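You operate a simulated robot arm through the tools that you are given. There is no shell and no other tool. Be economical: measure what you need, move in short steps, check, and stop when the job is done.

You are at the controls of a simulated two-armed robot. One attempt, no reset.

Task
Put one of the brass plugs from the top of the trestle table on top of the tool battery there. Pick up the cordless driver with one hand, pass it to the other hand and put it on the top of the narrow table. Take the white head labelled "230 V" from the narrow table and put it on the space between the two crates. Take the bender wheel with the smallest size on its label and leave it on the pale board. Open the thermostat lid, turn the thermostat knob to 60, then shut the lid. Lift the boiler flap open. The order is free.

Only the result counts: the job must be done as asked and must still hold three seconds after the hand-in. Knocking over, shifting, dropping, spilling or breaking anything else fails it. A push-on lid holds only when it is set on centred and level and pressed home; a screw cap is set on level and turned clockwise until tight.

Robot
Two 6-joint arms with fingered hands on one trunk, on a base that drives. Base frame: it is fixed to the floor where the robot stands at the start and does not move with it; the origin is under the middle of the robot, x ahead of it, y to its left, z up; the surface under the hand at the start is at about z = 760. Readings come in mm, degrees, newtons and seconds.
The left shoulder is at the start at [50, 170, 1095], the right one opposite. With the tool pointing down near the work surface each hand reaches from about 480 to 760 mm from the robot's upright axis, wherever it stands, measured 20 degrees to its own side. Places, roughly: bender wheel [-1000, 500, 1000]; boiler flap [3200, -1500, 1200]; brass plug (3x3x4 cm) [800, 100, 800]; brass plug (4x4x4 cm) [500, 0, 800]; brass plug (5x5x4 cm) [500, -300, 800]; cordless driver [-750, 0, 1000]; pale board (26x20x2 cm) [500, -1600, 500]; space between the two crates (26x20 cm) [220, -1640, 920]; thermostat knob [3700, 1100, 1000]; thermostat lid [3700, 1100, 1000]; tool battery [1000, 250, 750]; top of the narrow table (46x25 cm) [840, -1640, 800]; white head [750, -1500, 750]. Payload 3.5 kg a hand.
The TCP of each hand is the grasp point between the finger pads, 26 mm short of the fingertips. In the tool frame z runs along the fingers and y along their closing line. Largest opening 132 mm; the body of the gripper starts 73 mm behind the TCP. The gripper is a hand of 3 fingers: y runs from the thumb to the fingers, the wrist lies at [0, 0, -234] in the tool frame, and closing takes about 1.5 s.
Orientation is told as [roll, pitch, yaw] about the base's x, y, z axes, in that order, counted from this pose: with the fingers straight down and closing along the base's y, the tool's x points along the base's -x, its y along +y and its z along -z.

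Tools
- The arms move only by the tool step_arm. It takes "left_steps", "right_steps" or both (then of equal length, played together; a hand with none holds still); each is a list of rows, each an object (a shift or turn left out is 0, a gripper value left out holds the last) with "offset": the shift along the base's x, y, z in mm, a list of three; "delta_rot": the turn, a rotation vector about the base's x, y, z in degrees, a list of three; "jaw": the opening in per cent of the stroke, from 0 (shut) to 100 (fully open). In form: [{"offset": [x, y, z], "delta_rot": [wx, wy, wz], "jaw": jaw}, ...]. A call has 1 to 10 rows; each row shifts and turns the commanded pose from where the row before left it. Each row takes 0.2 s and may step no farther than 50 mm and 8.6 degrees from the row before; otherwise, or with a gripper value out of range, the whole call is refused. A pose out of reach is approached as far as the arm can. The call stops where the force on the tool passes 40 N (or 10 N more than at its start, if that is more) or the arm is blocked; 0.2 s more then pass. The fingers move at their own pace (about 153 mm/s each) and stop on an object; they squeeze with about 34 N. The grip force told is the motor's: it shows also when the fingers shut on nothing. Time passes only in rows, and 0.2 s behind the last, so rows that do not move let the fingers close. The reply holds the time, the measured pose of the TCP, the force on the tool along the base axes, the opening and the grip force, in the units named above and with some noise, with the torque about the TCP (base axes, N m) and any sound that the robot's microphone picked up.
- Cameras (640 x 400 px; columns grow to the right, rows downward): "scene" is now at [0.3, 20.8, 1668.4]; the picture's right is [0.43, -0.90, 0.00], its down [-0.84, -0.40, -0.36] and it looks along [0.33, 0.15, -0.93] (base axes); focal length 214 px, centre (320, 200). "left" rides on the left gripper at [-62, 3, -92] in its tool frame; the picture's right is [-0.05, -1.00, 0.00], its down [0.83, -0.04, -0.56] and it looks along [0.55, -0.03, 0.83] (tool axes); focal length 230 px, centre (320, 200). "right" rides on the right gripper at [62, 3, -92] in its tool frame; the picture's right is [-0.05, 1.00, 0.00], its down [-0.83, -0.04, -0.56] and it looks along [-0.55, -0.03, 0.83] (tool axes); focal length 230 px, centre (320, 200). There is no depth. A picture from a camera that has moved, and an enlarged one, comes with that camera's place and axes in the base frame and with its lens. The place of the scene camera against the robot may be out by one fixed shift of up to 12 mm in any direction.
- get_image(camera): a new picture of that camera. The clock stands still meanwhile.
- slide_trunk(by): slides the trunk up (or, below 0, down) by that many mm; the arms and the scene camera ride with it, the base frame stays. It gives what a move gives, with no picture.
- steer(legs): drives the robot by 1 to 6 legs, each [ahead, left, turn to the left] in mm, mm and degrees, along the robot's own axes; the way and the turn of a leg run together, so that a leg with both is an arc; at most 1500 mm and 180 degrees a leg. The arms and the cameras ride along, it lands a little off, and it stops where it bumps. It gives what a move gives.
- hand_shape(shape, hand): the hand has 3 fingers and takes this shape, open, in about a second: jaw (thumb against the fingers, like two jaws); tri (thumb and two fingers); tip (a fingertip pinch); poke (one finger out to press); point (the index stretched); flat (the hand flat); cup (the hand cupped); fist (a fist). The gripper value then closes the fingers along that shape, each until it touches; the sizes above hold for jaw. It gives what a move gives, with no picture.
- pan_tilt(pan, tilt): turns the head with the scene camera to pan (to the left, within 86 degrees either way) and tilt (down, from -29 to 69), counted from straight ahead of the robot. It gives what a move gives.
- inspect(camera, box): a new picture of the part [left, top, right, bottom] of that camera's present view, enlarged. The clock stands still meanwhile.
- job_done(): hands the job in; it is judged then, once.

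Work in short steps. Places have to be worked out from the pictures, the camera data and where the tool is seen: move nearer, look again, correct. Check each grasp and each placing, and mend what went wrong. You have 196 turns and 184 pictures in all, those below and enlarged ones among them. Open the grippers and draw the arms clear of the work before you hand the job in, unless the task says otherwise.

The tools are called after "Call:" as name(argument=value, ...) on one line, values as JSON. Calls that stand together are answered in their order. step_arm: Moves the arms, as the interface text tells. Its arguments: {"type":"object","properties":{"left_steps":{"type":"array","items":{"type":"object","properties":{"offset":{"type":"array","items":{"type":"number"}},"delta_rot":{"type":"array","items":{"type":"number"}},"jaw":{"type":"number"}}}},"right_steps":{"type":"array","items":{"type":"object","properties":{"offset":{"type":"array","items":{"type":"number"}},"delta_rot":{"type":"array","items":{"type":"number"}},"jaw":{"type":"number"}}}}},"required":[]} The other tools are called the same way: slide_trunk (by) slides the trunk up or down; hand_shape (shape, hand) gives the hand a shape; steer (legs) drives the base; pan_tilt (pan, tilt) turns the head that bears the scene camera; get_image (camera) takes a picture; inspect (camera, box) takes an enlarged picture of a part of a camera's view; job_done () hands the job in.

At the start:

```text
t: 0.0
left_tcp_pos: [448.3, 498.3, 1227.4]
left_tcp_rot: [0.1, 0.0, 0.0]
left_wrist_force: [-0.7, -0.4, -0.2]
left_torque: [0.0, -0.01, 0.01]
left_gripper_width: 131.9
left_gripper_force: 0.0
left_shape: jaw
right_tcp_pos: [557.6, 11.5, 1204.7]
right_tcp_rot: [0.1, 0.0, 0.0]
right_wrist_force: [0.3, 0.6, 0.5]
right_torque: [-0.01, -0.01, -0.01]
right_gripper_width: 131.9
right_gripper_force: 0.1
right_shape: jaw
trunk travel left (down, up): [-710.0, 0.0]
robot x, y, heading: [-0.5, 1.8, 0.3]
head pan, tilt: [25.2, 68.8]
```

scene: 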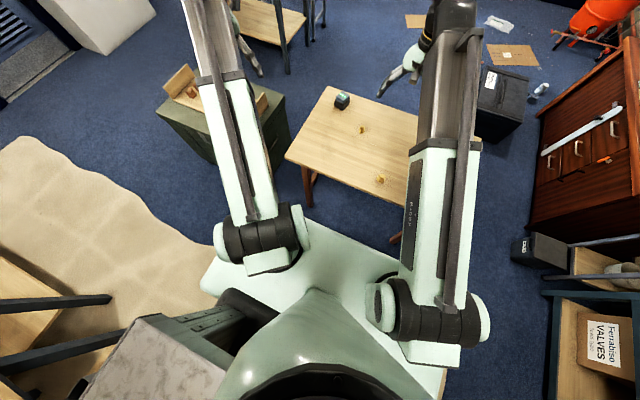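
right: 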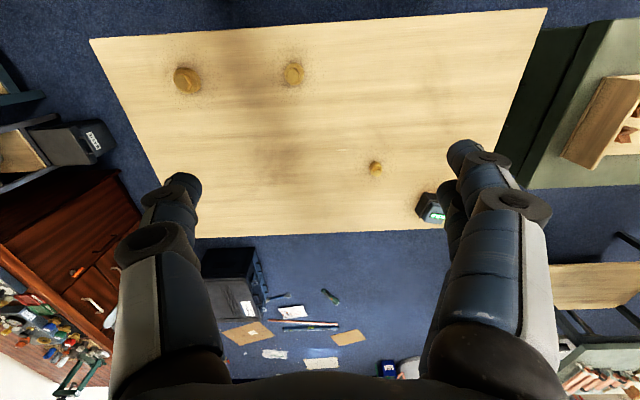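
left: 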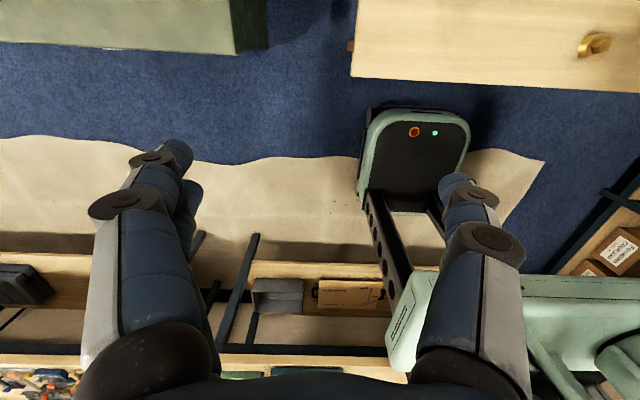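

I estimate from the right camera that the small plug is near (750,137) and the battery near (870,290). I'll enlarge both and look at the base/table clearance.

Call:
inspect(camera="right", box=[320, 120, 480, 240])

Call:
pan_tilt(pan=0, tilt=45)

Call:
get_image(camera="scene")

```text
3.33 times, centred on (400, 180) of right
camera zoom: at [497.3, 13.6, 1298.3], right [0.05, 1.0, 0.0], down [0.83, -0.04, 0.56], along [0.55, -0.03, -0.83], focal length 767 px, centre (53, 267)
```

zoom: 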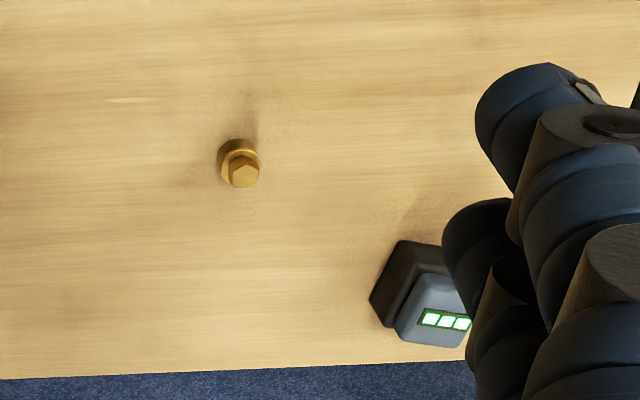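

```text
t: 0.9
left_tcp_pos: [447.5, 497.1, 1226.6]
left_tcp_rot: [0.0, 0.0, 0.1]
left_wrist_force: [-1.2, 0.5, -0.3]
left_torque: [-0.01, 0.03, -0.04]
left_gripper_width: 132.0
left_gripper_force: 0.1
left_shape: jaw
right_tcp_pos: [557.6, 10.1, 1206.0]
right_tcp_rot: [0.1, 0.0, 0.0]
right_wrist_force: [0.6, -0.2, 0.7]
right_torque: [0.01, 0.0, -0.02]
right_gripper_width: 132.0
right_gripper_force: 0.1
right_shape: jaw
trunk travel left (down, up): [-710.0, 0.0]
robot x, y, heading: [2.2, 0.6, -0.1]
head pan, tilt: [0.0, 45.0]
```

```text
179 pictures are left
camera scene: at [31.0, -3.0, 1697.2], right [0.0, -1.0, 0.0], down [-0.71, 0.0, -0.71], along [0.71, 0.0, -0.71], focal length 214 px, centre (320, 200)
```

scene: 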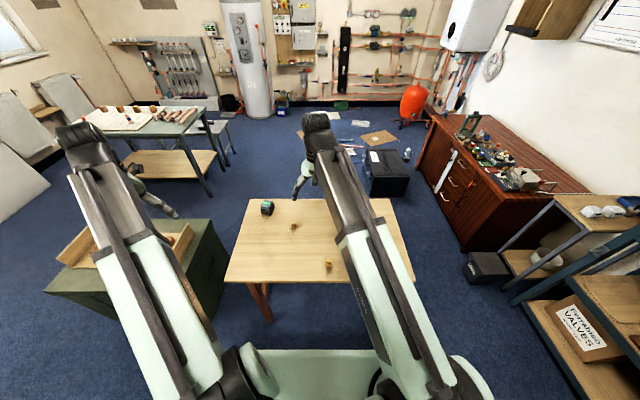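

The table's near edge is at x≈450 and the base passes low between its legs. I drive ahead 150 mm to bring the battery into reach.

Call:
steer(legs=[[150, 0, 0]])

Call:
pan_tilt(pan=20, tilt=55)

Call:
get_image(camera="scene")

Call:
get_image(camera="left")

```text
t: 2.3
left_tcp_pos: [602.0, 498.1, 1226.2]
left_tcp_rot: [0.0, 0.2, 0.2]
left_wrist_force: [-0.4, -0.3, 0.3]
left_torque: [0.01, 0.03, -0.03]
left_gripper_width: 131.9
left_gripper_force: 0.0
left_shape: jaw
right_tcp_pos: [711.6, 14.0, 1205.3]
right_tcp_rot: [0.1, 0.2, 0.2]
right_wrist_force: [1.3, 0.5, 0.0]
right_torque: [0.0, 0.0, 0.0]
right_gripper_width: 132.0
right_gripper_force: 0.1
right_shape: jaw
trunk travel left (down, up): [-710.0, 0.0]
robot x, y, heading: [151.5, 1.4, 0.2]
head pan, tilt: [0.0, 45.0]
```

```text
t: 3.1
left_tcp_pos: [599.9, 498.0, 1228.3]
left_tcp_rot: [0.0, 0.1, 0.2]
left_wrist_force: [0.6, -0.2, 0.2]
left_torque: [-0.04, -0.02, 0.03]
left_gripper_width: 131.9
left_gripper_force: 0.0
left_shape: jaw
right_tcp_pos: [710.3, 12.7, 1204.0]
right_tcp_rot: [0.1, 0.0, 0.2]
right_wrist_force: [0.3, -0.2, 0.3]
right_torque: [0.0, 0.01, 0.04]
right_gripper_width: 131.9
right_gripper_force: 0.1
right_shape: jaw
trunk travel left (down, up): [-710.0, 0.0]
robot x, y, heading: [155.6, 3.8, 0.2]
head pan, tilt: [20.0, 55.0]
```

```text
178 pictures are left
camera scene: at [169.7, 21.9, 1683.8], right [0.34, -0.94, 0.0], down [-0.77, -0.28, -0.57], along [0.54, 0.2, -0.82], focal length 214 px, centre (320, 200)
```

scene: 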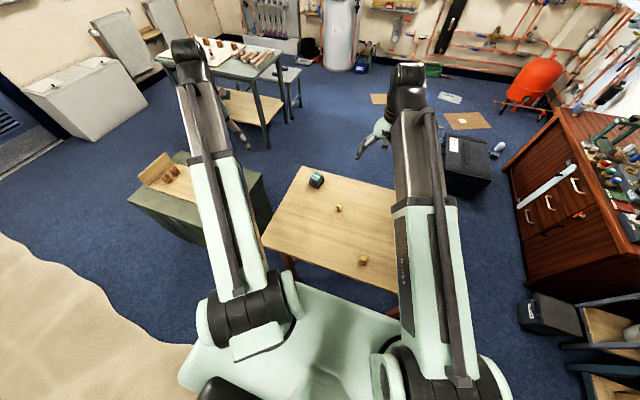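

```text
177 pictures are left
camera left: at [661.0, 501.4, 1318.6], right [0.06, -1.0, 0.0], down [-0.83, -0.05, 0.56], along [-0.55, -0.03, -0.83], focal length 230 px, centre (320, 200)
```

left: 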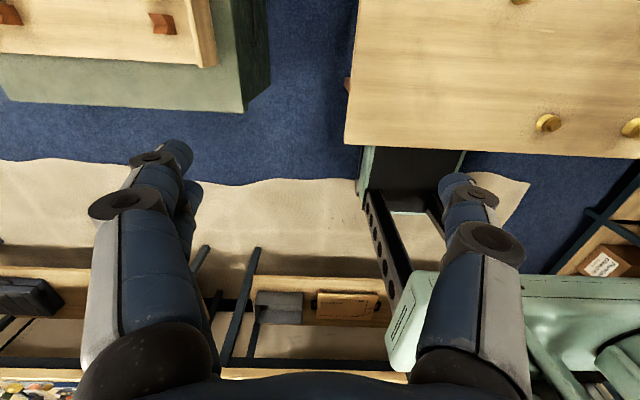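

The base is in place. I swing the right arm clear to the right and bring the left hand above the small plug.

Call:
step_arm(right_steps=[{"offset": [-10, -40, 0]}, {"offset": [-10, -40, 0]}, {"offset": [-10, -40, 0]}, {"offset": [-10, -40, 0]}, {"offset": [-10, -40, 0]}, {"offset": [-10, -40, 0]}, {"offset": [-10, -40, 0]}, {"offset": [-10, -40, 0]}, {"offset": [-10, -20, 0]}, {"offset": [0, 0, 0]}], left_steps=[{"offset": [15, -36, -25]}, {"offset": [15, -36, -25]}, {"offset": [15, -36, -25]}, {"offset": [15, -36, -25]}, {"offset": [15, -36, -25]}, {"offset": [15, -36, -25]}, {"offset": [15, -36, -25]}, {"offset": [15, -36, -25]}, {"offset": [15, -36, -25]}, {"offset": [15, -36, -25]}])

Call:
get_image(camera="left")

Call:
get_image(camera="right")

```text
t: 5.3
left_tcp_pos: [748.6, 138.1, 978.4]
left_tcp_rot: [0.0, 0.0, 0.1]
left_wrist_force: [-1.2, 0.4, 0.0]
left_torque: [0.04, -0.01, 0.0]
left_gripper_width: 131.8
left_gripper_force: 0.1
left_shape: jaw
right_tcp_pos: [621.8, -327.8, 1202.3]
right_tcp_rot: [0.1, -0.2, 0.1]
right_wrist_force: [-0.4, 0.2, -0.2]
right_torque: [0.01, 0.01, -0.02]
right_gripper_width: 131.8
right_gripper_force: 0.1
right_shape: jaw
trunk travel left (down, up): [-710.0, 0.0]
robot x, y, heading: [154.3, 2.1, 0.2]
head pan, tilt: [20.0, 55.0]
```

```text
176 pictures are left
camera left: at [811.8, 141.0, 1068.7], right [0.06, -1.0, 0.0], down [-0.83, -0.05, 0.56], along [-0.55, -0.03, -0.83], focal length 230 px, centre (320, 200)
```

left: 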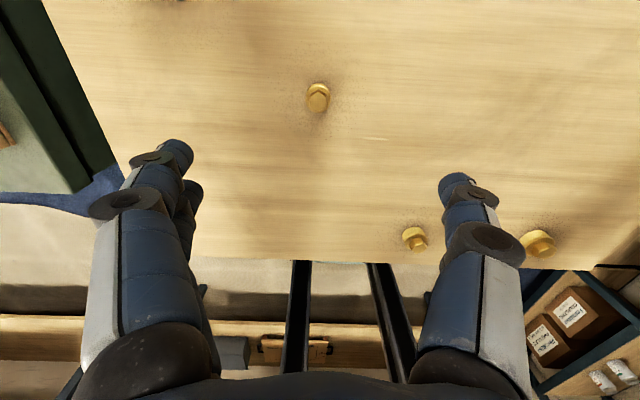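

```text
175 pictures are left
camera right: at [559.7, -325.1, 1295.7], right [0.05, 1.0, 0.0], down [0.83, -0.04, 0.56], along [0.56, -0.03, -0.83], focal length 230 px, centre (320, 200)
```

right: 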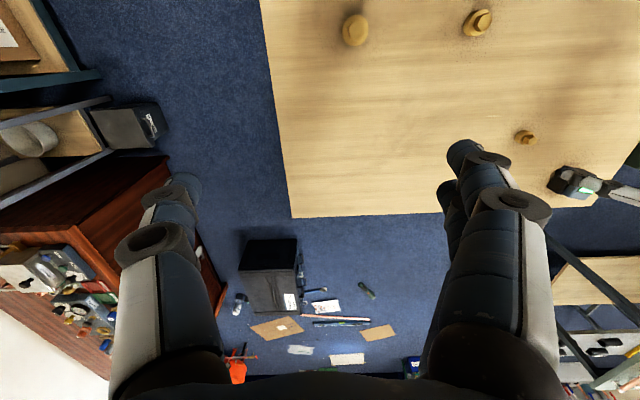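

Triangulating gives the plug at ≈(766,141). I lower to 860 above it and look again.

Call:
step_arm(left_steps=[{"offset": [8, 1, -40]}, {"offset": [9, 2, -40]}, {"offset": [0, 0, -38]}, {"offset": [0, 0, 0]}])

Call:
get_image(camera="left")

Call:
inspect(camera="right", box=[480, 100, 640, 200])

```text
t: 6.3
left_tcp_pos: [764.8, 139.9, 857.2]
left_tcp_rot: [0.0, 0.0, 0.2]
left_wrist_force: [-0.4, 0.6, 0.0]
left_torque: [-0.01, 0.01, -0.01]
left_gripper_width: 132.1
left_gripper_force: 0.1
left_shape: jaw
right_tcp_pos: [620.3, -326.2, 1202.7]
right_tcp_rot: [0.0, -0.3, 0.2]
right_wrist_force: [-0.4, -0.5, 0.3]
right_torque: [0.02, 0.0, -0.02]
right_gripper_width: 132.4
right_gripper_force: 0.1
right_shape: jaw
trunk travel left (down, up): [-710.0, 0.0]
robot x, y, heading: [150.3, -1.1, 0.1]
head pan, tilt: [20.0, 55.0]
```

```text
174 pictures are left
camera left: at [826.8, 142.9, 948.5], right [0.06, -1.0, 0.0], down [-0.83, -0.05, 0.55], along [-0.55, -0.03, -0.83], focal length 230 px, centre (320, 200)
```

left: 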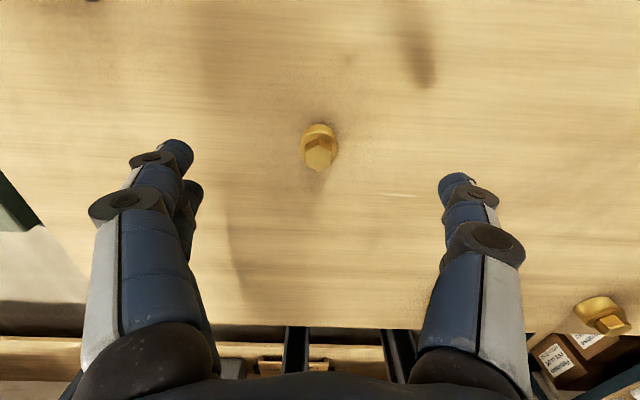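

```text
4.00 times, centred on (560, 150) of right
camera zoom: at [559.3, -324.6, 1295.9], right [0.05, 1.0, 0.0], down [0.83, -0.04, 0.56], along [0.56, -0.03, -0.83], focal length 920 px, centre (-640, 400)
```

zoom: 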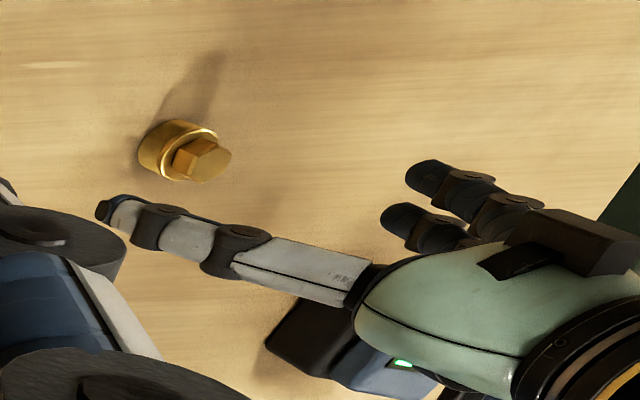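

The plug sits almost exactly under the TCP, so I descend to z≈782 and close.

Call:
step_arm(left_steps=[{"offset": [-1, -1, -35]}, {"offset": [0, 0, -25]}, {"offset": [0, 0, -12]}, {"offset": [0, 0, 0], "jaw": 0}, {"offset": [0, 0, 0]}, {"offset": [0, 0, 0]}, {"offset": [0, 0, 0]}, {"offset": [0, 0, 0]}, {"offset": [0, 0, 0]}])

Call:
get_image(camera="left")

```text
t: 8.3
left_tcp_pos: [763.9, 140.0, 786.8]
left_tcp_rot: [0.0, -0.1, 0.2]
left_wrist_force: [0.9, -3.3, 13.3]
left_torque: [0.24, 0.06, 0.03]
left_gripper_width: 24.1
left_gripper_force: 34.2
left_shape: jaw
right_tcp_pos: [620.6, -328.2, 1202.6]
right_tcp_rot: [0.0, -0.3, 0.3]
right_wrist_force: [-0.4, -0.5, 0.3]
right_torque: [0.01, -0.02, -0.05]
right_gripper_width: 131.6
right_gripper_force: 0.0
right_shape: jaw
trunk travel left (down, up): [-710.0, 0.0]
robot x, y, heading: [150.0, 0.1, 0.3]
head pan, tilt: [20.0, 55.0]
```

```text
172 pictures are left
camera left: at [825.9, 142.5, 877.7], right [0.06, -1.0, 0.0], down [-0.83, -0.05, 0.55], along [-0.55, -0.03, -0.83], focal length 230 px, centre (320, 200)
```

left: 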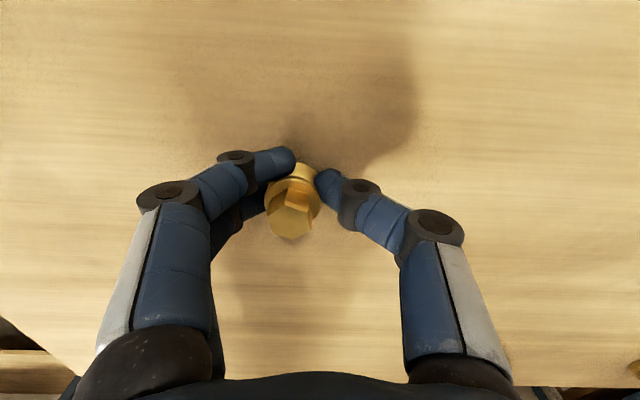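

Width reads 24 with a firm grip. I lift 60 mm and check how the plug is held.

Call:
step_arm(left_steps=[{"offset": [0, 0, 15]}, {"offset": [0, 0, 25]}, {"offset": [0, 0, 40]}, {"offset": [0, 0, 0]}])

Call:
get_image(camera="left")

Call:
inspect(camera="right", box=[480, 80, 640, 200])

```text
t: 9.3
left_tcp_pos: [764.0, 140.9, 865.6]
left_tcp_rot: [0.0, 0.0, 0.2]
left_wrist_force: [0.1, 0.2, -1.2]
left_torque: [0.0, 0.0, 0.01]
left_gripper_width: 23.2
left_gripper_force: 34.1
left_shape: jaw
right_tcp_pos: [620.9, -326.8, 1202.4]
right_tcp_rot: [0.1, -0.1, 0.2]
right_wrist_force: [0.6, 0.3, -0.3]
right_torque: [0.01, 0.01, -0.02]
right_gripper_width: 132.1
right_gripper_force: 0.1
right_shape: jaw
trunk travel left (down, up): [-710.0, 0.0]
robot x, y, heading: [149.6, -1.1, 0.0]
head pan, tilt: [20.0, 55.0]
```

```text
171 pictures are left
camera left: at [826.2, 142.6, 957.4], right [0.06, -1.0, 0.0], down [-0.83, -0.05, 0.56], along [-0.55, -0.03, -0.83], focal length 230 px, centre (320, 200)
```

left: 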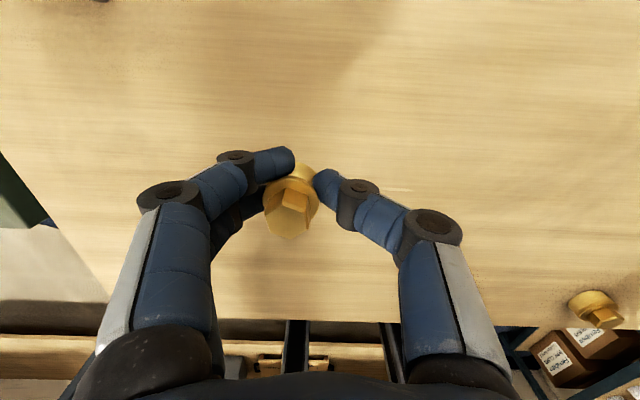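

```text
3.33 times, centred on (560, 140) of right
camera zoom: at [559.8, -324.5, 1295.8], right [0.05, 1.0, 0.0], down [0.83, -0.04, 0.56], along [0.56, -0.03, -0.83], focal length 767 px, centre (-480, 400)
```

zoom: 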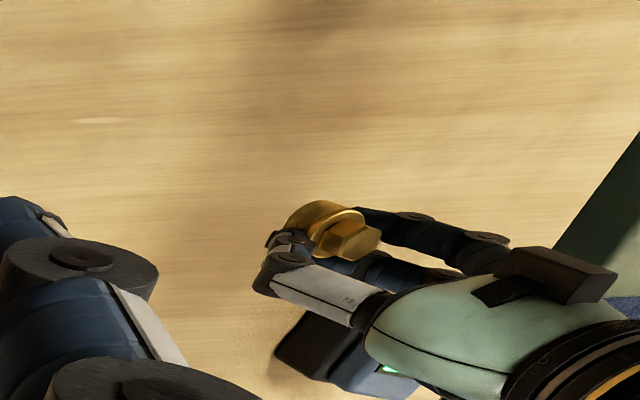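

The plug is held upright, about 13 mm to the +y side of the TCP. I raise and draw the left hand back, and bring the right hand camera over the battery to localize it.

Call:
step_arm(left_steps=[{"offset": [-20, 20, 35]}, {"offset": [-20, 30, 30]}, {"offset": [-20, 30, 30]}, {"offset": [-20, 30, 30]}, {"offset": [-20, 30, 0]}, {"offset": [0, 30, 0]}], right_steps=[{"offset": [0, 40, -20]}, {"offset": [0, 40, -20]}, {"offset": [0, 40, -20]}, {"offset": [0, 40, -20]}, {"offset": [0, 40, -20]}, {"offset": [0, 40, -20]}])

Call:
get_image(camera="right")

Call:
inspect(camera="scene", box=[280, 150, 400, 225])

```text
t: 10.7
left_tcp_pos: [664.2, 311.0, 992.9]
left_tcp_rot: [0.0, 0.0, 0.2]
left_wrist_force: [0.1, 0.6, -0.2]
left_torque: [-0.02, 0.02, 0.01]
left_gripper_width: 22.9
left_gripper_force: 33.9
left_shape: jaw
right_tcp_pos: [620.9, -87.1, 1085.4]
right_tcp_rot: [0.0, 0.0, 0.2]
right_wrist_force: [0.9, 0.1, 0.5]
right_torque: [-0.04, -0.02, 0.03]
right_gripper_width: 132.1
right_gripper_force: 0.0
right_shape: jaw
trunk travel left (down, up): [-710.0, 0.0]
robot x, y, heading: [153.8, 1.2, 0.3]
head pan, tilt: [20.0, 55.0]
```

```text
169 pictures are left
camera right: at [560.2, -84.2, 1179.0], right [0.05, 1.0, 0.0], down [0.83, -0.04, 0.56], along [0.55, -0.03, -0.83], focal length 230 px, centre (320, 200)
```

right: 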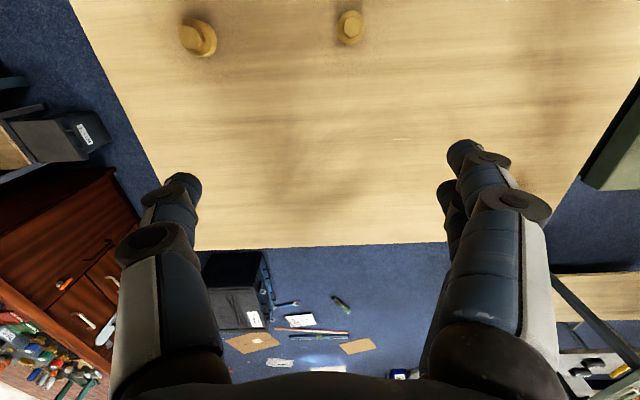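

```text
5.33 times, centred on (340, 188) of scene
camera zoom: at [169.7, 22.8, 1683.8], right [0.35, -0.94, 0.0], down [-0.77, -0.28, -0.57], along [0.54, 0.2, -0.82], focal length 1144 px, centre (213, 267)
```

zoom: 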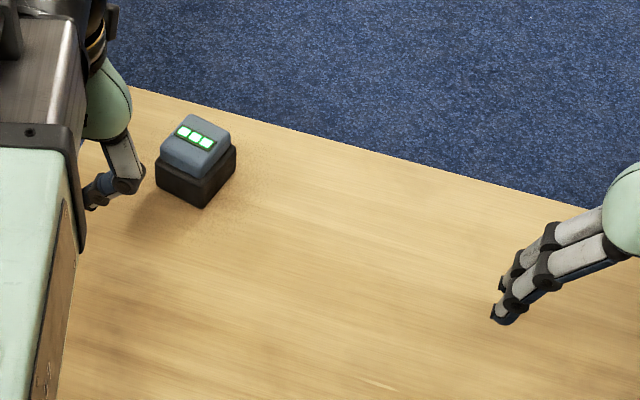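

The battery top centre is near (870,298). I move the left hand over it at a height and look from its own camera.

Call:
step_arm(left_steps=[{"offset": [40, -5, -8]}, {"offset": [40, -5, -10]}, {"offset": [40, -5, -10]}, {"offset": [40, -5, -10]}, {"offset": [40, -5, -10]}, {"offset": [6, 0, -10]}, {"offset": [0, 0, 0]}])

Call:
get_image(camera="left")

Call:
inspect(camera="scene", box=[280, 150, 400, 225])

```text
t: 12.3
left_tcp_pos: [872.2, 284.5, 935.1]
left_tcp_rot: [0.0, 0.0, 0.2]
left_wrist_force: [0.7, 0.6, -0.5]
left_torque: [0.0, 0.02, 0.04]
left_gripper_width: 23.0
left_gripper_force: 33.6
left_shape: jaw
right_tcp_pos: [620.3, -87.5, 1085.3]
right_tcp_rot: [0.2, 0.0, 0.2]
right_wrist_force: [0.9, 0.1, 0.1]
right_torque: [0.0, 0.04, 0.0]
right_gripper_width: 131.8
right_gripper_force: 0.1
right_shape: jaw
trunk travel left (down, up): [-710.0, 0.0]
robot x, y, heading: [153.2, 0.8, 0.0]
head pan, tilt: [20.0, 55.0]
```

```text
167 pictures are left
camera left: at [933.9, 287.1, 1026.0], right [0.06, -1.0, 0.0], down [-0.83, -0.05, 0.56], along [-0.55, -0.03, -0.83], focal length 230 px, centre (320, 200)
```

left: 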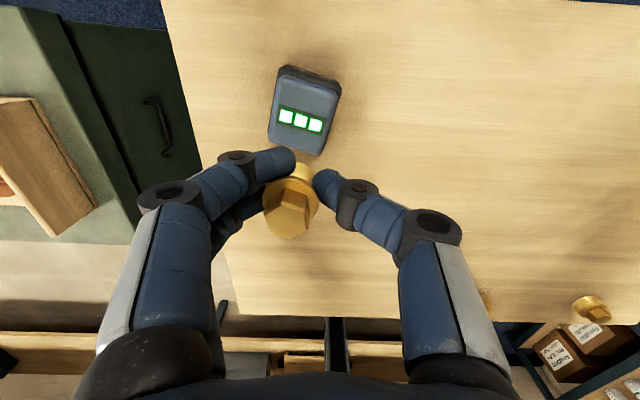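

```text
5.33 times, centred on (340, 188) of scene
camera zoom: at [169.6, 22.0, 1683.8], right [0.35, -0.94, 0.0], down [-0.77, -0.28, -0.57], along [0.54, 0.2, -0.82], focal length 1144 px, centre (213, 267)
```

zoom: 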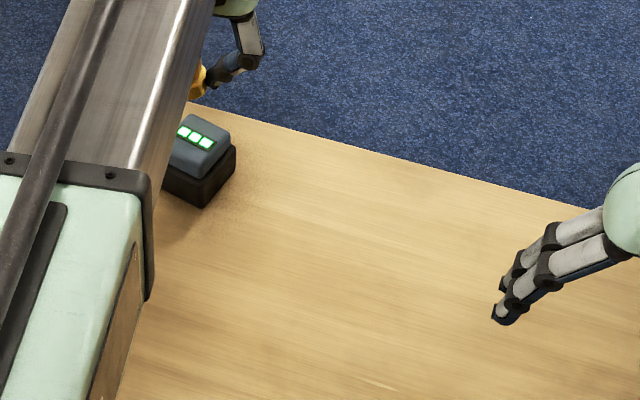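

Triangulated battery top: ≈(881,299,812). I shift the plug over it and lower to just above for another look.

Call:
step_arm(left_steps=[{"offset": [5, 1, -20]}, {"offset": [4, 1, -25]}, {"offset": [0, 0, -22]}, {"offset": [0, 0, 0]}])

Call:
get_image(camera="left")

Call:
inspect(camera="right", box=[440, 120, 640, 260])

```text
t: 13.3
left_tcp_pos: [876.8, 285.6, 867.9]
left_tcp_rot: [0.0, -0.1, 0.1]
left_wrist_force: [0.2, -0.2, -1.3]
left_torque: [-0.02, 0.0, 0.01]
left_gripper_width: 22.8
left_gripper_force: 34.0
left_shape: jaw
right_tcp_pos: [620.2, -88.6, 1085.3]
right_tcp_rot: [0.1, 0.0, 0.2]
right_wrist_force: [0.3, 0.7, 0.3]
right_torque: [-0.01, 0.01, 0.03]
right_gripper_width: 131.7
right_gripper_force: 0.0
right_shape: jaw
trunk travel left (down, up): [-710.0, 0.0]
robot x, y, heading: [150.1, -0.2, 0.0]
head pan, tilt: [20.0, 55.0]
```

```text
165 pictures are left
camera left: at [938.5, 289.2, 958.6], right [0.06, -1.0, 0.0], down [-0.83, -0.05, 0.55], along [-0.55, -0.03, -0.83], focal length 230 px, centre (320, 200)
```

left: 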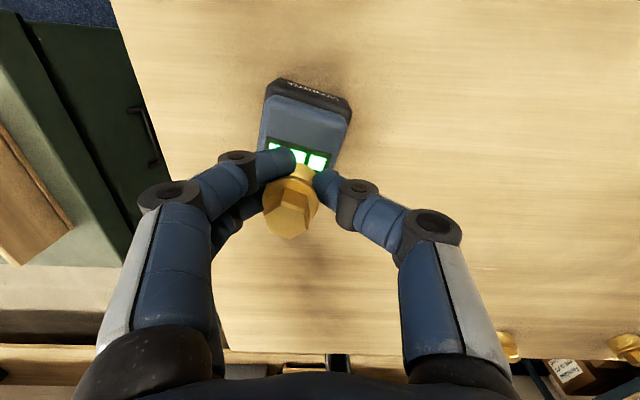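

```text
2.86 times, centred on (540, 190) of right
camera zoom: at [560.0, -85.2, 1179.2], right [0.05, 1.0, 0.0], down [0.83, -0.04, 0.56], along [0.55, -0.03, -0.83], focal length 657 px, centre (-309, 229)
```

zoom: 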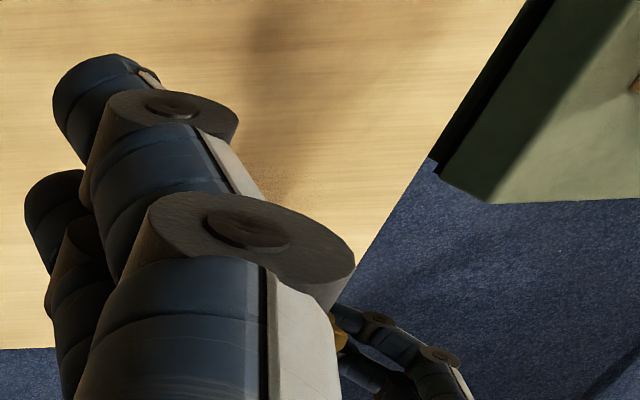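

The battery face centre computes to (881,300,~815). I nudge +3 mm in x and lower gently until contact.

Call:
step_arm(left_steps=[{"offset": [3, 1, -10]}, {"offset": [0, 0, -8]}, {"offset": [0, 0, -4]}, {"offset": [0, 0, -3]}, {"offset": [0, 0, 0]}])

Call:
get_image(camera="left")

```text
t: 14.5
left_tcp_pos: [872.6, 286.5, 849.2]
left_tcp_rot: [0.1, -0.5, 0.2]
left_wrist_force: [7.1, 3.7, 30.4]
left_torque: [1.0, 0.21, -0.16]
left_gripper_width: 23.4
left_gripper_force: 34.0
left_shape: jaw
left hand out of reach, approached as far as the arm can: row 1, 4
right_tcp_pos: [619.2, -87.8, 1087.7]
right_tcp_rot: [0.1, -0.1, 0.2]
right_wrist_force: [-0.8, -0.8, -0.4]
right_torque: [0.03, 0.02, 0.01]
right_gripper_width: 132.0
right_gripper_force: 0.0
right_shape: jaw
trunk travel left (down, up): [-710.0, 0.0]
robot x, y, heading: [152.9, 0.5, 0.1]
head pan, tilt: [20.0, 55.0]
```

```text
163 pictures are left
camera left: at [934.0, 288.7, 940.0], right [0.06, -1.0, 0.0], down [-0.83, -0.05, 0.55], along [-0.55, -0.03, -0.84], focal length 230 px, centre (320, 200)
```

left: 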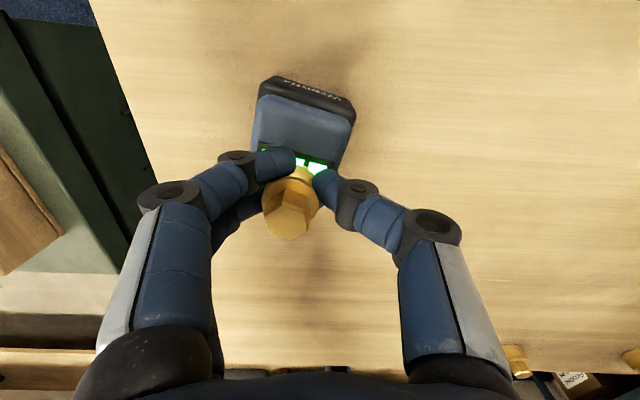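

It made contact, but at the reach limit the hand is 9 mm short in x. I raise 25 mm and drive 40 mm ahead to place it centrally.

Call:
step_arm(left_steps=[{"offset": [0, 0, 15]}, {"offset": [0, 0, 15]}, {"offset": [-15, 0, 5]}])

Call:
steer(legs=[[40, 0, 0]])

Call:
get_image(camera="left")

```text
t: 15.3
left_tcp_pos: [855.1, 287.8, 879.2]
left_tcp_rot: [0.1, 0.0, 0.2]
left_wrist_force: [-0.1, -0.2, -0.1]
left_torque: [-0.01, -0.03, 0.03]
left_gripper_width: 23.2
left_gripper_force: 34.2
left_shape: jaw
right_tcp_pos: [620.3, -87.6, 1086.7]
right_tcp_rot: [0.1, 0.0, 0.2]
right_wrist_force: [0.4, 0.5, -0.7]
right_torque: [0.0, 0.03, -0.03]
right_gripper_width: 132.0
right_gripper_force: 0.0
right_shape: jaw
trunk travel left (down, up): [-710.0, 0.0]
robot x, y, heading: [150.2, -0.3, 0.1]
head pan, tilt: [20.0, 55.0]
```

```text
t: 16.2
left_tcp_pos: [899.9, 287.0, 877.8]
left_tcp_rot: [0.1, 0.1, 0.2]
left_wrist_force: [0.9, 0.3, 0.0]
left_torque: [0.0, 0.08, 0.0]
left_gripper_width: 23.2
left_gripper_force: 33.7
left_shape: jaw
right_tcp_pos: [662.6, -88.7, 1084.9]
right_tcp_rot: [0.1, 0.1, 0.1]
right_wrist_force: [0.2, 1.0, -2.0]
right_torque: [0.01, 0.05, 0.04]
right_gripper_width: 132.0
right_gripper_force: 0.0
right_shape: jaw
trunk travel left (down, up): [-710.0, 0.0]
robot x, y, heading: [193.6, -0.9, 0.3]
head pan, tilt: [20.0, 55.0]
```

```text
162 pictures are left
camera left: at [961.8, 289.2, 968.8], right [0.05, -1.0, 0.0], down [-0.83, -0.05, 0.56], along [-0.56, -0.03, -0.83], focal length 230 px, centre (320, 200)
```

left: 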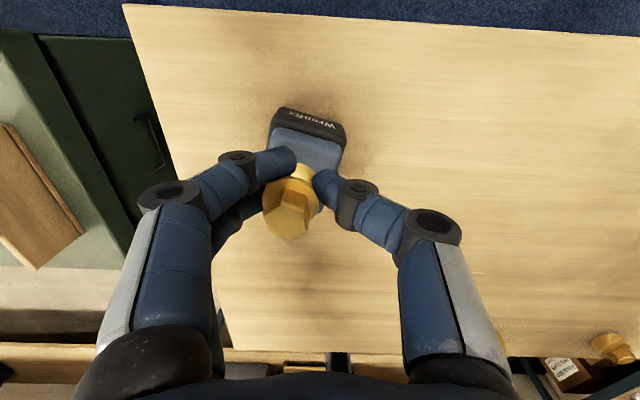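

Reach is now fine. I go to x≈882 and lower gently.

Call:
step_arm(left_steps=[{"offset": [-18, 0, 0]}, {"offset": [0, 0, -15]}, {"offset": [0, 0, -8]}, {"offset": [0, 0, -3]}, {"offset": [0, 0, 0]}])

Call:
get_image(camera="left")

```text
t: 17.4
left_tcp_pos: [880.6, 287.2, 853.2]
left_tcp_rot: [0.0, 0.0, 0.2]
left_wrist_force: [-0.7, -0.4, -1.2]
left_torque: [0.0, 0.03, -0.02]
left_gripper_width: 23.0
left_gripper_force: 33.8
left_shape: jaw
right_tcp_pos: [659.5, -88.3, 1086.2]
right_tcp_rot: [0.0, -0.1, 0.2]
right_wrist_force: [-1.0, -0.5, 0.0]
right_torque: [-0.03, 0.01, -0.03]
right_gripper_width: 131.9
right_gripper_force: 0.1
right_shape: jaw
trunk travel left (down, up): [-710.0, 0.0]
robot x, y, heading: [189.9, 3.3, 0.4]
head pan, tilt: [20.0, 55.0]
```

```text
161 pictures are left
camera left: at [942.3, 288.7, 944.9], right [0.05, -1.0, 0.0], down [-0.83, -0.05, 0.56], along [-0.55, -0.03, -0.83], focal length 230 px, centre (320, 200)
```

left: 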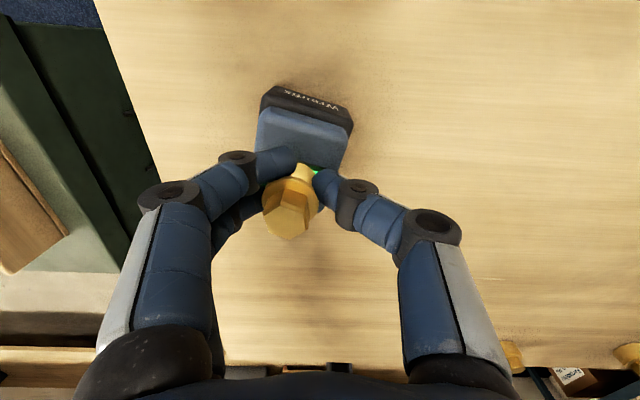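

Alignment looks right (face spans x≈854–911). I lower the last few mm in tiny steps.

Call:
step_arm(left_steps=[{"offset": [0, 0, -2]}, {"offset": [0, 0, -1]}, {"offset": [0, 0, 0]}])

```text
t: 18.2
left_tcp_pos: [880.1, 287.9, 850.3]
left_tcp_rot: [0.0, 0.1, 0.2]
left_wrist_force: [-0.2, 0.5, -0.3]
left_torque: [-0.02, 0.04, -0.02]
left_gripper_width: 23.0
left_gripper_force: 34.5
left_shape: jaw
right_tcp_pos: [660.6, -85.8, 1086.6]
right_tcp_rot: [0.2, 0.0, 0.0]
right_wrist_force: [-0.2, -0.5, -0.2]
right_torque: [0.02, -0.01, -0.03]
right_gripper_width: 132.0
right_gripper_force: 0.1
right_shape: jaw
trunk travel left (down, up): [-710.0, 0.0]
robot x, y, heading: [190.3, -1.6, 0.3]
head pan, tilt: [20.0, 55.0]
```

Not yet in contact; a few more tiny steps.

Call:
step_arm(left_steps=[{"offset": [0, 0, -2]}, {"offset": [0, 0, -1]}, {"offset": [0, 0, 0]}])

```text
t: 19.0
left_tcp_pos: [880.9, 287.1, 850.1]
left_tcp_rot: [0.1, -0.2, 0.1]
left_wrist_force: [1.2, 0.6, 12.7]
left_torque: [0.44, 0.06, -0.06]
left_gripper_width: 23.0
left_gripper_force: 33.7
left_shape: jaw
right_tcp_pos: [659.7, -89.1, 1086.4]
right_tcp_rot: [0.1, 0.1, 0.1]
right_wrist_force: [-0.1, 0.1, -0.6]
right_torque: [-0.01, 0.0, -0.01]
right_gripper_width: 131.8
right_gripper_force: 0.1
right_shape: jaw
trunk travel left (down, up): [-710.0, 0.0]
robot x, y, heading: [195.1, -0.5, 0.3]
head pan, tilt: [20.0, 55.0]
```

Contact is felt (12.7 N). I raise 1 mm to relieve it and open the fingers.

Call:
step_arm(left_steps=[{"offset": [0, 0, 1]}, {"offset": [0, 0, 0], "jaw": 50}, {"offset": [0, 0, 0]}, {"offset": [0, 0, 0]}, {"offset": [0, 0, 0]}])

Call:
get_image(camera="left")

```text
t: 20.2
left_tcp_pos: [879.5, 287.6, 849.4]
left_tcp_rot: [0.1, 0.1, 0.2]
left_wrist_force: [1.4, -1.7, 7.0]
left_torque: [0.21, -0.02, -0.03]
left_gripper_width: 62.2
left_gripper_force: 0.0
left_shape: jaw
right_tcp_pos: [659.2, -88.5, 1086.1]
right_tcp_rot: [0.1, -0.1, 0.0]
right_wrist_force: [-0.6, 0.1, -0.2]
right_torque: [0.01, -0.02, 0.0]
right_gripper_width: 131.9
right_gripper_force: 0.0
right_shape: jaw
trunk travel left (down, up): [-710.0, 0.0]
robot x, y, heading: [197.1, 0.1, 0.2]
head pan, tilt: [20.0, 55.0]
```

```text
160 pictures are left
camera left: at [941.7, 288.9, 940.4], right [0.05, -1.0, 0.0], down [-0.83, -0.05, 0.55], along [-0.55, -0.03, -0.83], focal length 230 px, centre (320, 200)
```

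left: 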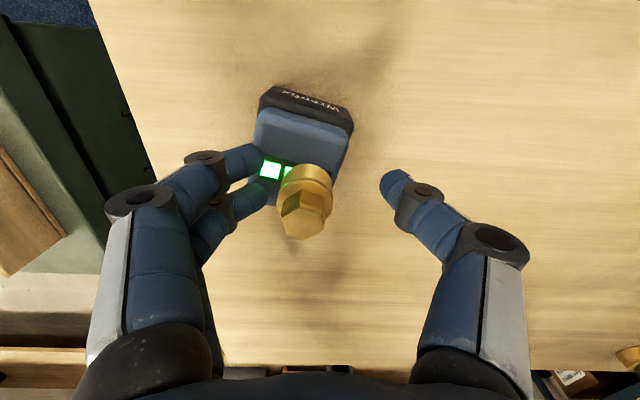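

The plug stands on the battery, slightly towards -y but inside the face. I raise slowly while opening wider.

Call:
step_arm(left_steps=[{"offset": [0, 0, 3]}, {"offset": [0, 0, 3], "jaw": 70}, {"offset": [0, 0, 10]}, {"offset": [0, 0, 25], "jaw": 100}, {"offset": [0, 0, 40]}, {"offset": [0, 0, 40]}])

Call:
get_image(camera="left")

```text
t: 21.6
left_tcp_pos: [880.6, 285.9, 970.3]
left_tcp_rot: [0.0, 0.1, 0.2]
left_wrist_force: [0.0, 0.3, 0.5]
left_torque: [0.0, 0.0, 0.04]
left_gripper_width: 131.8
left_gripper_force: 0.0
left_shape: jaw
right_tcp_pos: [660.2, -87.1, 1086.5]
right_tcp_rot: [0.1, 0.0, 0.1]
right_wrist_force: [0.9, 0.1, 0.5]
right_torque: [0.02, 0.02, -0.02]
right_gripper_width: 131.9
right_gripper_force: 0.0
right_shape: jaw
trunk travel left (down, up): [-710.0, 0.0]
robot x, y, heading: [193.8, 0.0, 0.2]
head pan, tilt: [20.0, 55.0]
```

```text
159 pictures are left
camera left: at [942.2, 289.7, 1061.1], right [0.05, -1.0, 0.0], down [-0.83, -0.05, 0.56], along [-0.55, -0.03, -0.83], focal length 230 px, centre (320, 200)
```

left: 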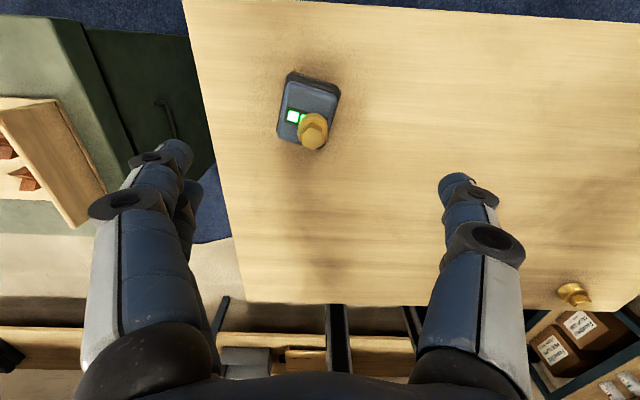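

Call:
inspect(camera="left", box=[260, 50, 380, 170])

Call:
inspect(camera="scene", box=[270, 150, 390, 225])

```text
3.33 times, centred on (320, 110) of left
camera zoom: at [942.2, 289.7, 1061.1], right [0.05, -1.0, 0.0], down [-0.83, -0.05, 0.56], along [-0.55, -0.03, -0.83], focal length 767 px, centre (320, 500)
```

zoom: 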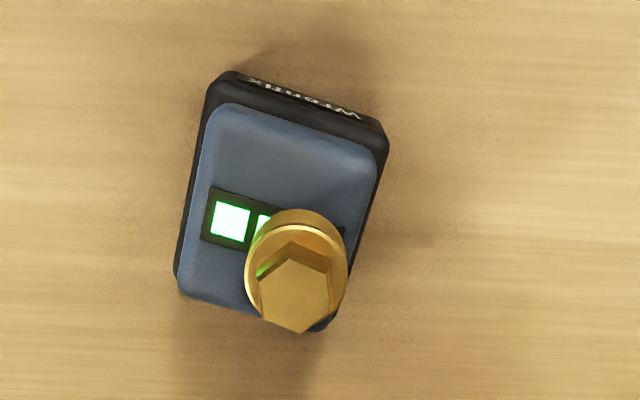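

```text
5.33 times, centred on (330, 188) of scene
camera zoom: at [208.8, 21.9, 1683.8], right [0.34, -0.94, 0.0], down [-0.77, -0.28, -0.57], along [0.54, 0.2, -0.82], focal length 1144 px, centre (267, 267)
```

zoom: 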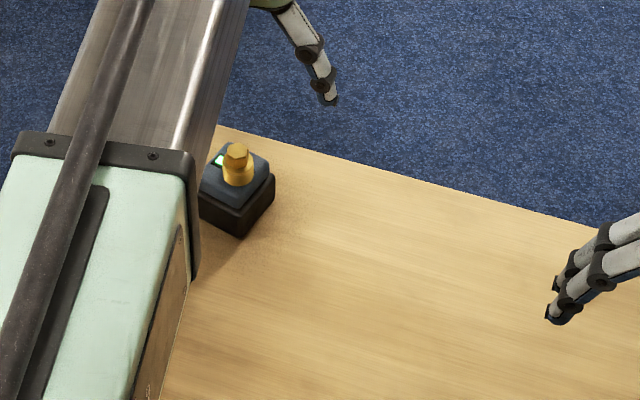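

Plug stands well on the battery. Now I tuck both arms up and close, then back off and turn towards the rack behind.

Call:
step_arm(left_steps=[{"offset": [-20, 0, 40]}, {"offset": [-20, 0, 40]}, {"offset": [-30, 0, 35]}, {"offset": [-35, 0, 35]}, {"offset": [-35, 0, 35]}, {"offset": [-35, 0, 35]}, {"offset": [-40, 0, 20]}, {"offset": [-35, 0, 20]}], right_steps=[{"offset": [0, -25, 18]}, {"offset": [0, -25, 18]}, {"offset": [0, -25, 18]}, {"offset": [0, -25, 18]}, {"offset": [0, -25, 18]}, {"offset": [0, -25, 18]}, {"offset": [-10, -25, 18]}, {"offset": [-10, -25, 18]}])

Call:
steer(legs=[[-190, 0, 0]])

Call:
pan_tilt(pan=86, tilt=35)

Call:
get_image(camera="scene")

Call:
pan_tilt(pan=-86, tilt=35)

Call:
get_image(camera="scene")

```text
t: 23.4
left_tcp_pos: [645.7, 290.9, 1193.7]
left_tcp_rot: [0.1, -0.5, 0.0]
left_wrist_force: [1.0, 0.5, 0.6]
left_torque: [0.03, 0.01, 0.02]
left_gripper_width: 131.9
left_gripper_force: 0.0
left_shape: jaw
left hand out of reach, approached as far as the arm can: row 7, 8
right_tcp_pos: [654.8, -293.9, 1196.0]
right_tcp_rot: [0.0, -0.2, 0.1]
right_wrist_force: [1.2, 0.6, 0.4]
right_torque: [-0.01, -0.01, -0.01]
right_gripper_width: 131.7
right_gripper_force: 0.1
right_shape: jaw
right hand out of reach, approached as far as the arm can: row 7, 8
trunk travel left (down, up): [-710.0, 0.0]
robot x, y, heading: [190.1, -2.0, 0.2]
head pan, tilt: [20.0, 55.0]
```

```text
t: 24.9
left_tcp_pos: [450.7, 290.4, 1194.1]
left_tcp_rot: [0.1, -0.5, 0.4]
left_wrist_force: [-0.2, -0.9, 0.3]
left_torque: [0.01, -0.05, 0.02]
left_gripper_width: 131.9
left_gripper_force: 0.0
left_shape: jaw
right_tcp_pos: [461.8, -293.0, 1195.9]
right_tcp_rot: [0.0, -0.4, 0.4]
right_wrist_force: [-1.1, -0.6, 0.3]
right_torque: [-0.01, -0.03, -0.03]
right_gripper_width: 132.0
right_gripper_force: 0.0
right_shape: jaw
trunk travel left (down, up): [-710.0, 0.0]
robot x, y, heading: [0.1, 0.5, 0.1]
head pan, tilt: [20.0, 55.0]
```

```text
t: 26.3
left_tcp_pos: [451.5, 291.8, 1193.4]
left_tcp_rot: [0.2, -0.4, 0.5]
left_wrist_force: [-0.9, -0.2, 1.0]
left_torque: [-0.01, 0.02, 0.01]
left_gripper_width: 132.0
left_gripper_force: 0.0
left_shape: jaw
right_tcp_pos: [462.8, -293.7, 1196.4]
right_tcp_rot: [-0.1, -0.2, 0.3]
right_wrist_force: [-0.7, -0.1, 0.7]
right_torque: [-0.04, -0.01, 0.01]
right_gripper_width: 131.8
right_gripper_force: 0.0
right_shape: jaw
trunk travel left (down, up): [-710.0, 0.0]
robot x, y, heading: [-3.7, -0.9, 0.3]
head pan, tilt: [85.9, 35.0]
```

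```text
156 pictures are left
camera scene: at [-46.9, 84.0, 1712.0], right [1.0, -0.06, 0.0], down [-0.04, -0.57, -0.82], along [0.05, 0.82, -0.57], focal length 214 px, centre (320, 200)
```

scene: 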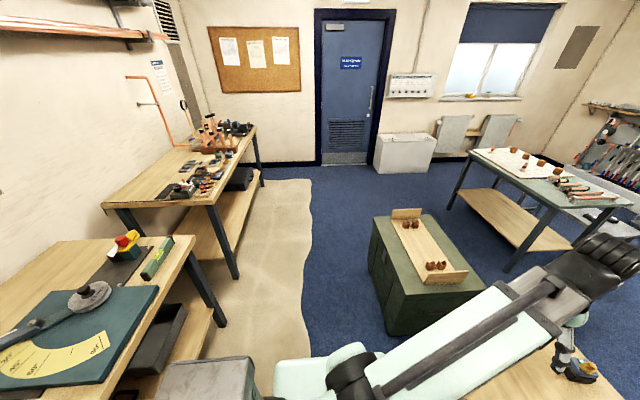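

```text
t: 28.9
left_tcp_pos: [451.2, 291.9, 1192.9]
left_tcp_rot: [0.0, -0.4, 0.4]
left_wrist_force: [0.9, -0.2, -0.5]
left_torque: [0.01, -0.02, -0.01]
left_gripper_width: 132.0
left_gripper_force: 0.0
left_shape: jaw
right_tcp_pos: [463.0, -293.0, 1195.6]
right_tcp_rot: [0.0, -0.2, 0.5]
right_wrist_force: [-0.1, 0.0, 0.8]
right_torque: [0.01, 0.0, 0.04]
right_gripper_width: 132.0
right_gripper_force: 0.1
right_shape: jaw
trunk travel left (down, up): [-710.0, 0.0]
robot x, y, heading: [-0.9, 1.8, 0.3]
head pan, tilt: [-85.9, 35.0]
```

```text
155 pictures are left
camera scene: at [-45.8, -91.7, 1712.1], right [-1.0, -0.08, 0.0], down [-0.04, 0.57, -0.82], along [0.06, -0.82, -0.57], focal length 214 px, centre (320, 200)
```

scene: 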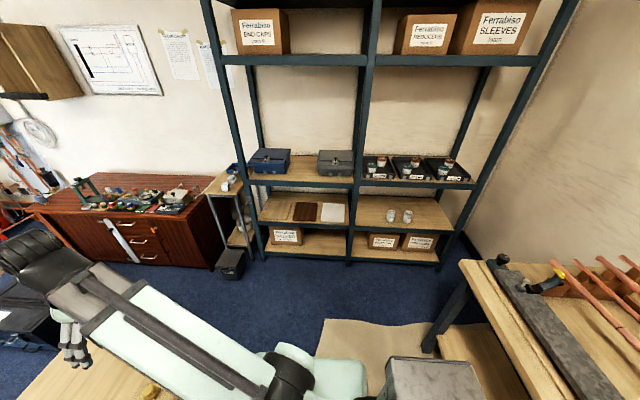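

Behind me is a workbench (front edge x≈-620) with the wheels and driver. I turn 180° in place with the arms tucked high and look.

Call:
steer(legs=[[0, 0, 90], [0, 0, 90]])

Call:
pan_tilt(pan=0, tilt=45)

Call:
get_image(camera="scene")

Call:
get_image(camera="right")

```text
t: 36.9
left_tcp_pos: [-459.8, -286.0, 1193.9]
left_tcp_rot: [0.1, -0.4, 179.5]
left_wrist_force: [1.0, 0.8, 0.1]
left_torque: [-0.01, 0.03, 0.02]
left_gripper_width: 132.0
left_gripper_force: 0.1
left_shape: jaw
right_tcp_pos: [-461.8, 299.2, 1194.9]
right_tcp_rot: [0.1, -0.2, 179.5]
right_wrist_force: [-0.1, -0.1, -0.5]
right_torque: [0.01, -0.02, 0.01]
right_gripper_width: 131.6
right_gripper_force: 0.0
right_shape: jaw
trunk travel left (down, up): [-710.0, 0.0]
robot x, y, heading: [-0.7, -0.8, 179.6]
head pan, tilt: [-85.9, 35.0]
```

```text
t: 38.5
left_tcp_pos: [-460.9, -285.9, 1193.6]
left_tcp_rot: [0.1, -0.5, 179.5]
left_wrist_force: [-0.6, 0.2, -0.1]
left_torque: [-0.01, 0.01, 0.01]
left_gripper_width: 131.8
left_gripper_force: 0.1
left_shape: jaw
right_tcp_pos: [-462.9, 297.6, 1194.9]
right_tcp_rot: [0.1, -0.2, 179.5]
right_wrist_force: [0.0, 0.4, -0.5]
right_torque: [0.01, 0.0, 0.01]
right_gripper_width: 131.9
right_gripper_force: 0.1
right_shape: jaw
trunk travel left (down, up): [-710.0, 0.0]
robot x, y, heading: [-3.3, 1.9, 179.4]
head pan, tilt: [0.0, 45.0]
```

```text
154 pictures are left
camera scene: at [-53.9, -3.2, 1697.3], right [0.01, 1.0, 0.0], down [0.71, -0.01, -0.71], along [-0.71, 0.01, -0.71], focal length 214 px, centre (320, 200)
```

scene: 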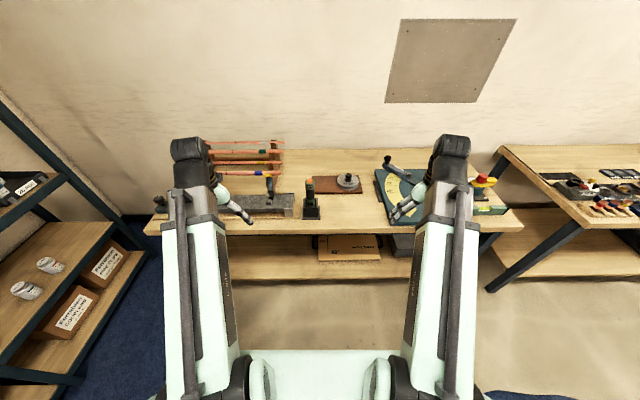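

```text
153 pictures are left
camera right: at [-399.8, 294.0, 1288.5], right [-0.06, -1.0, 0.0], down [-0.83, 0.05, 0.56], along [-0.56, 0.03, -0.83], focal length 230 px, centre (320, 200)
```

right: 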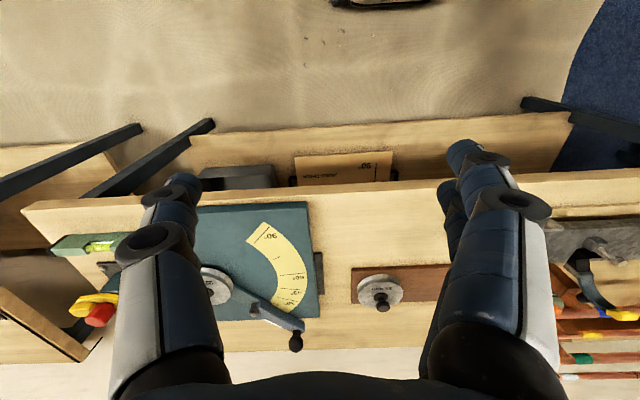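

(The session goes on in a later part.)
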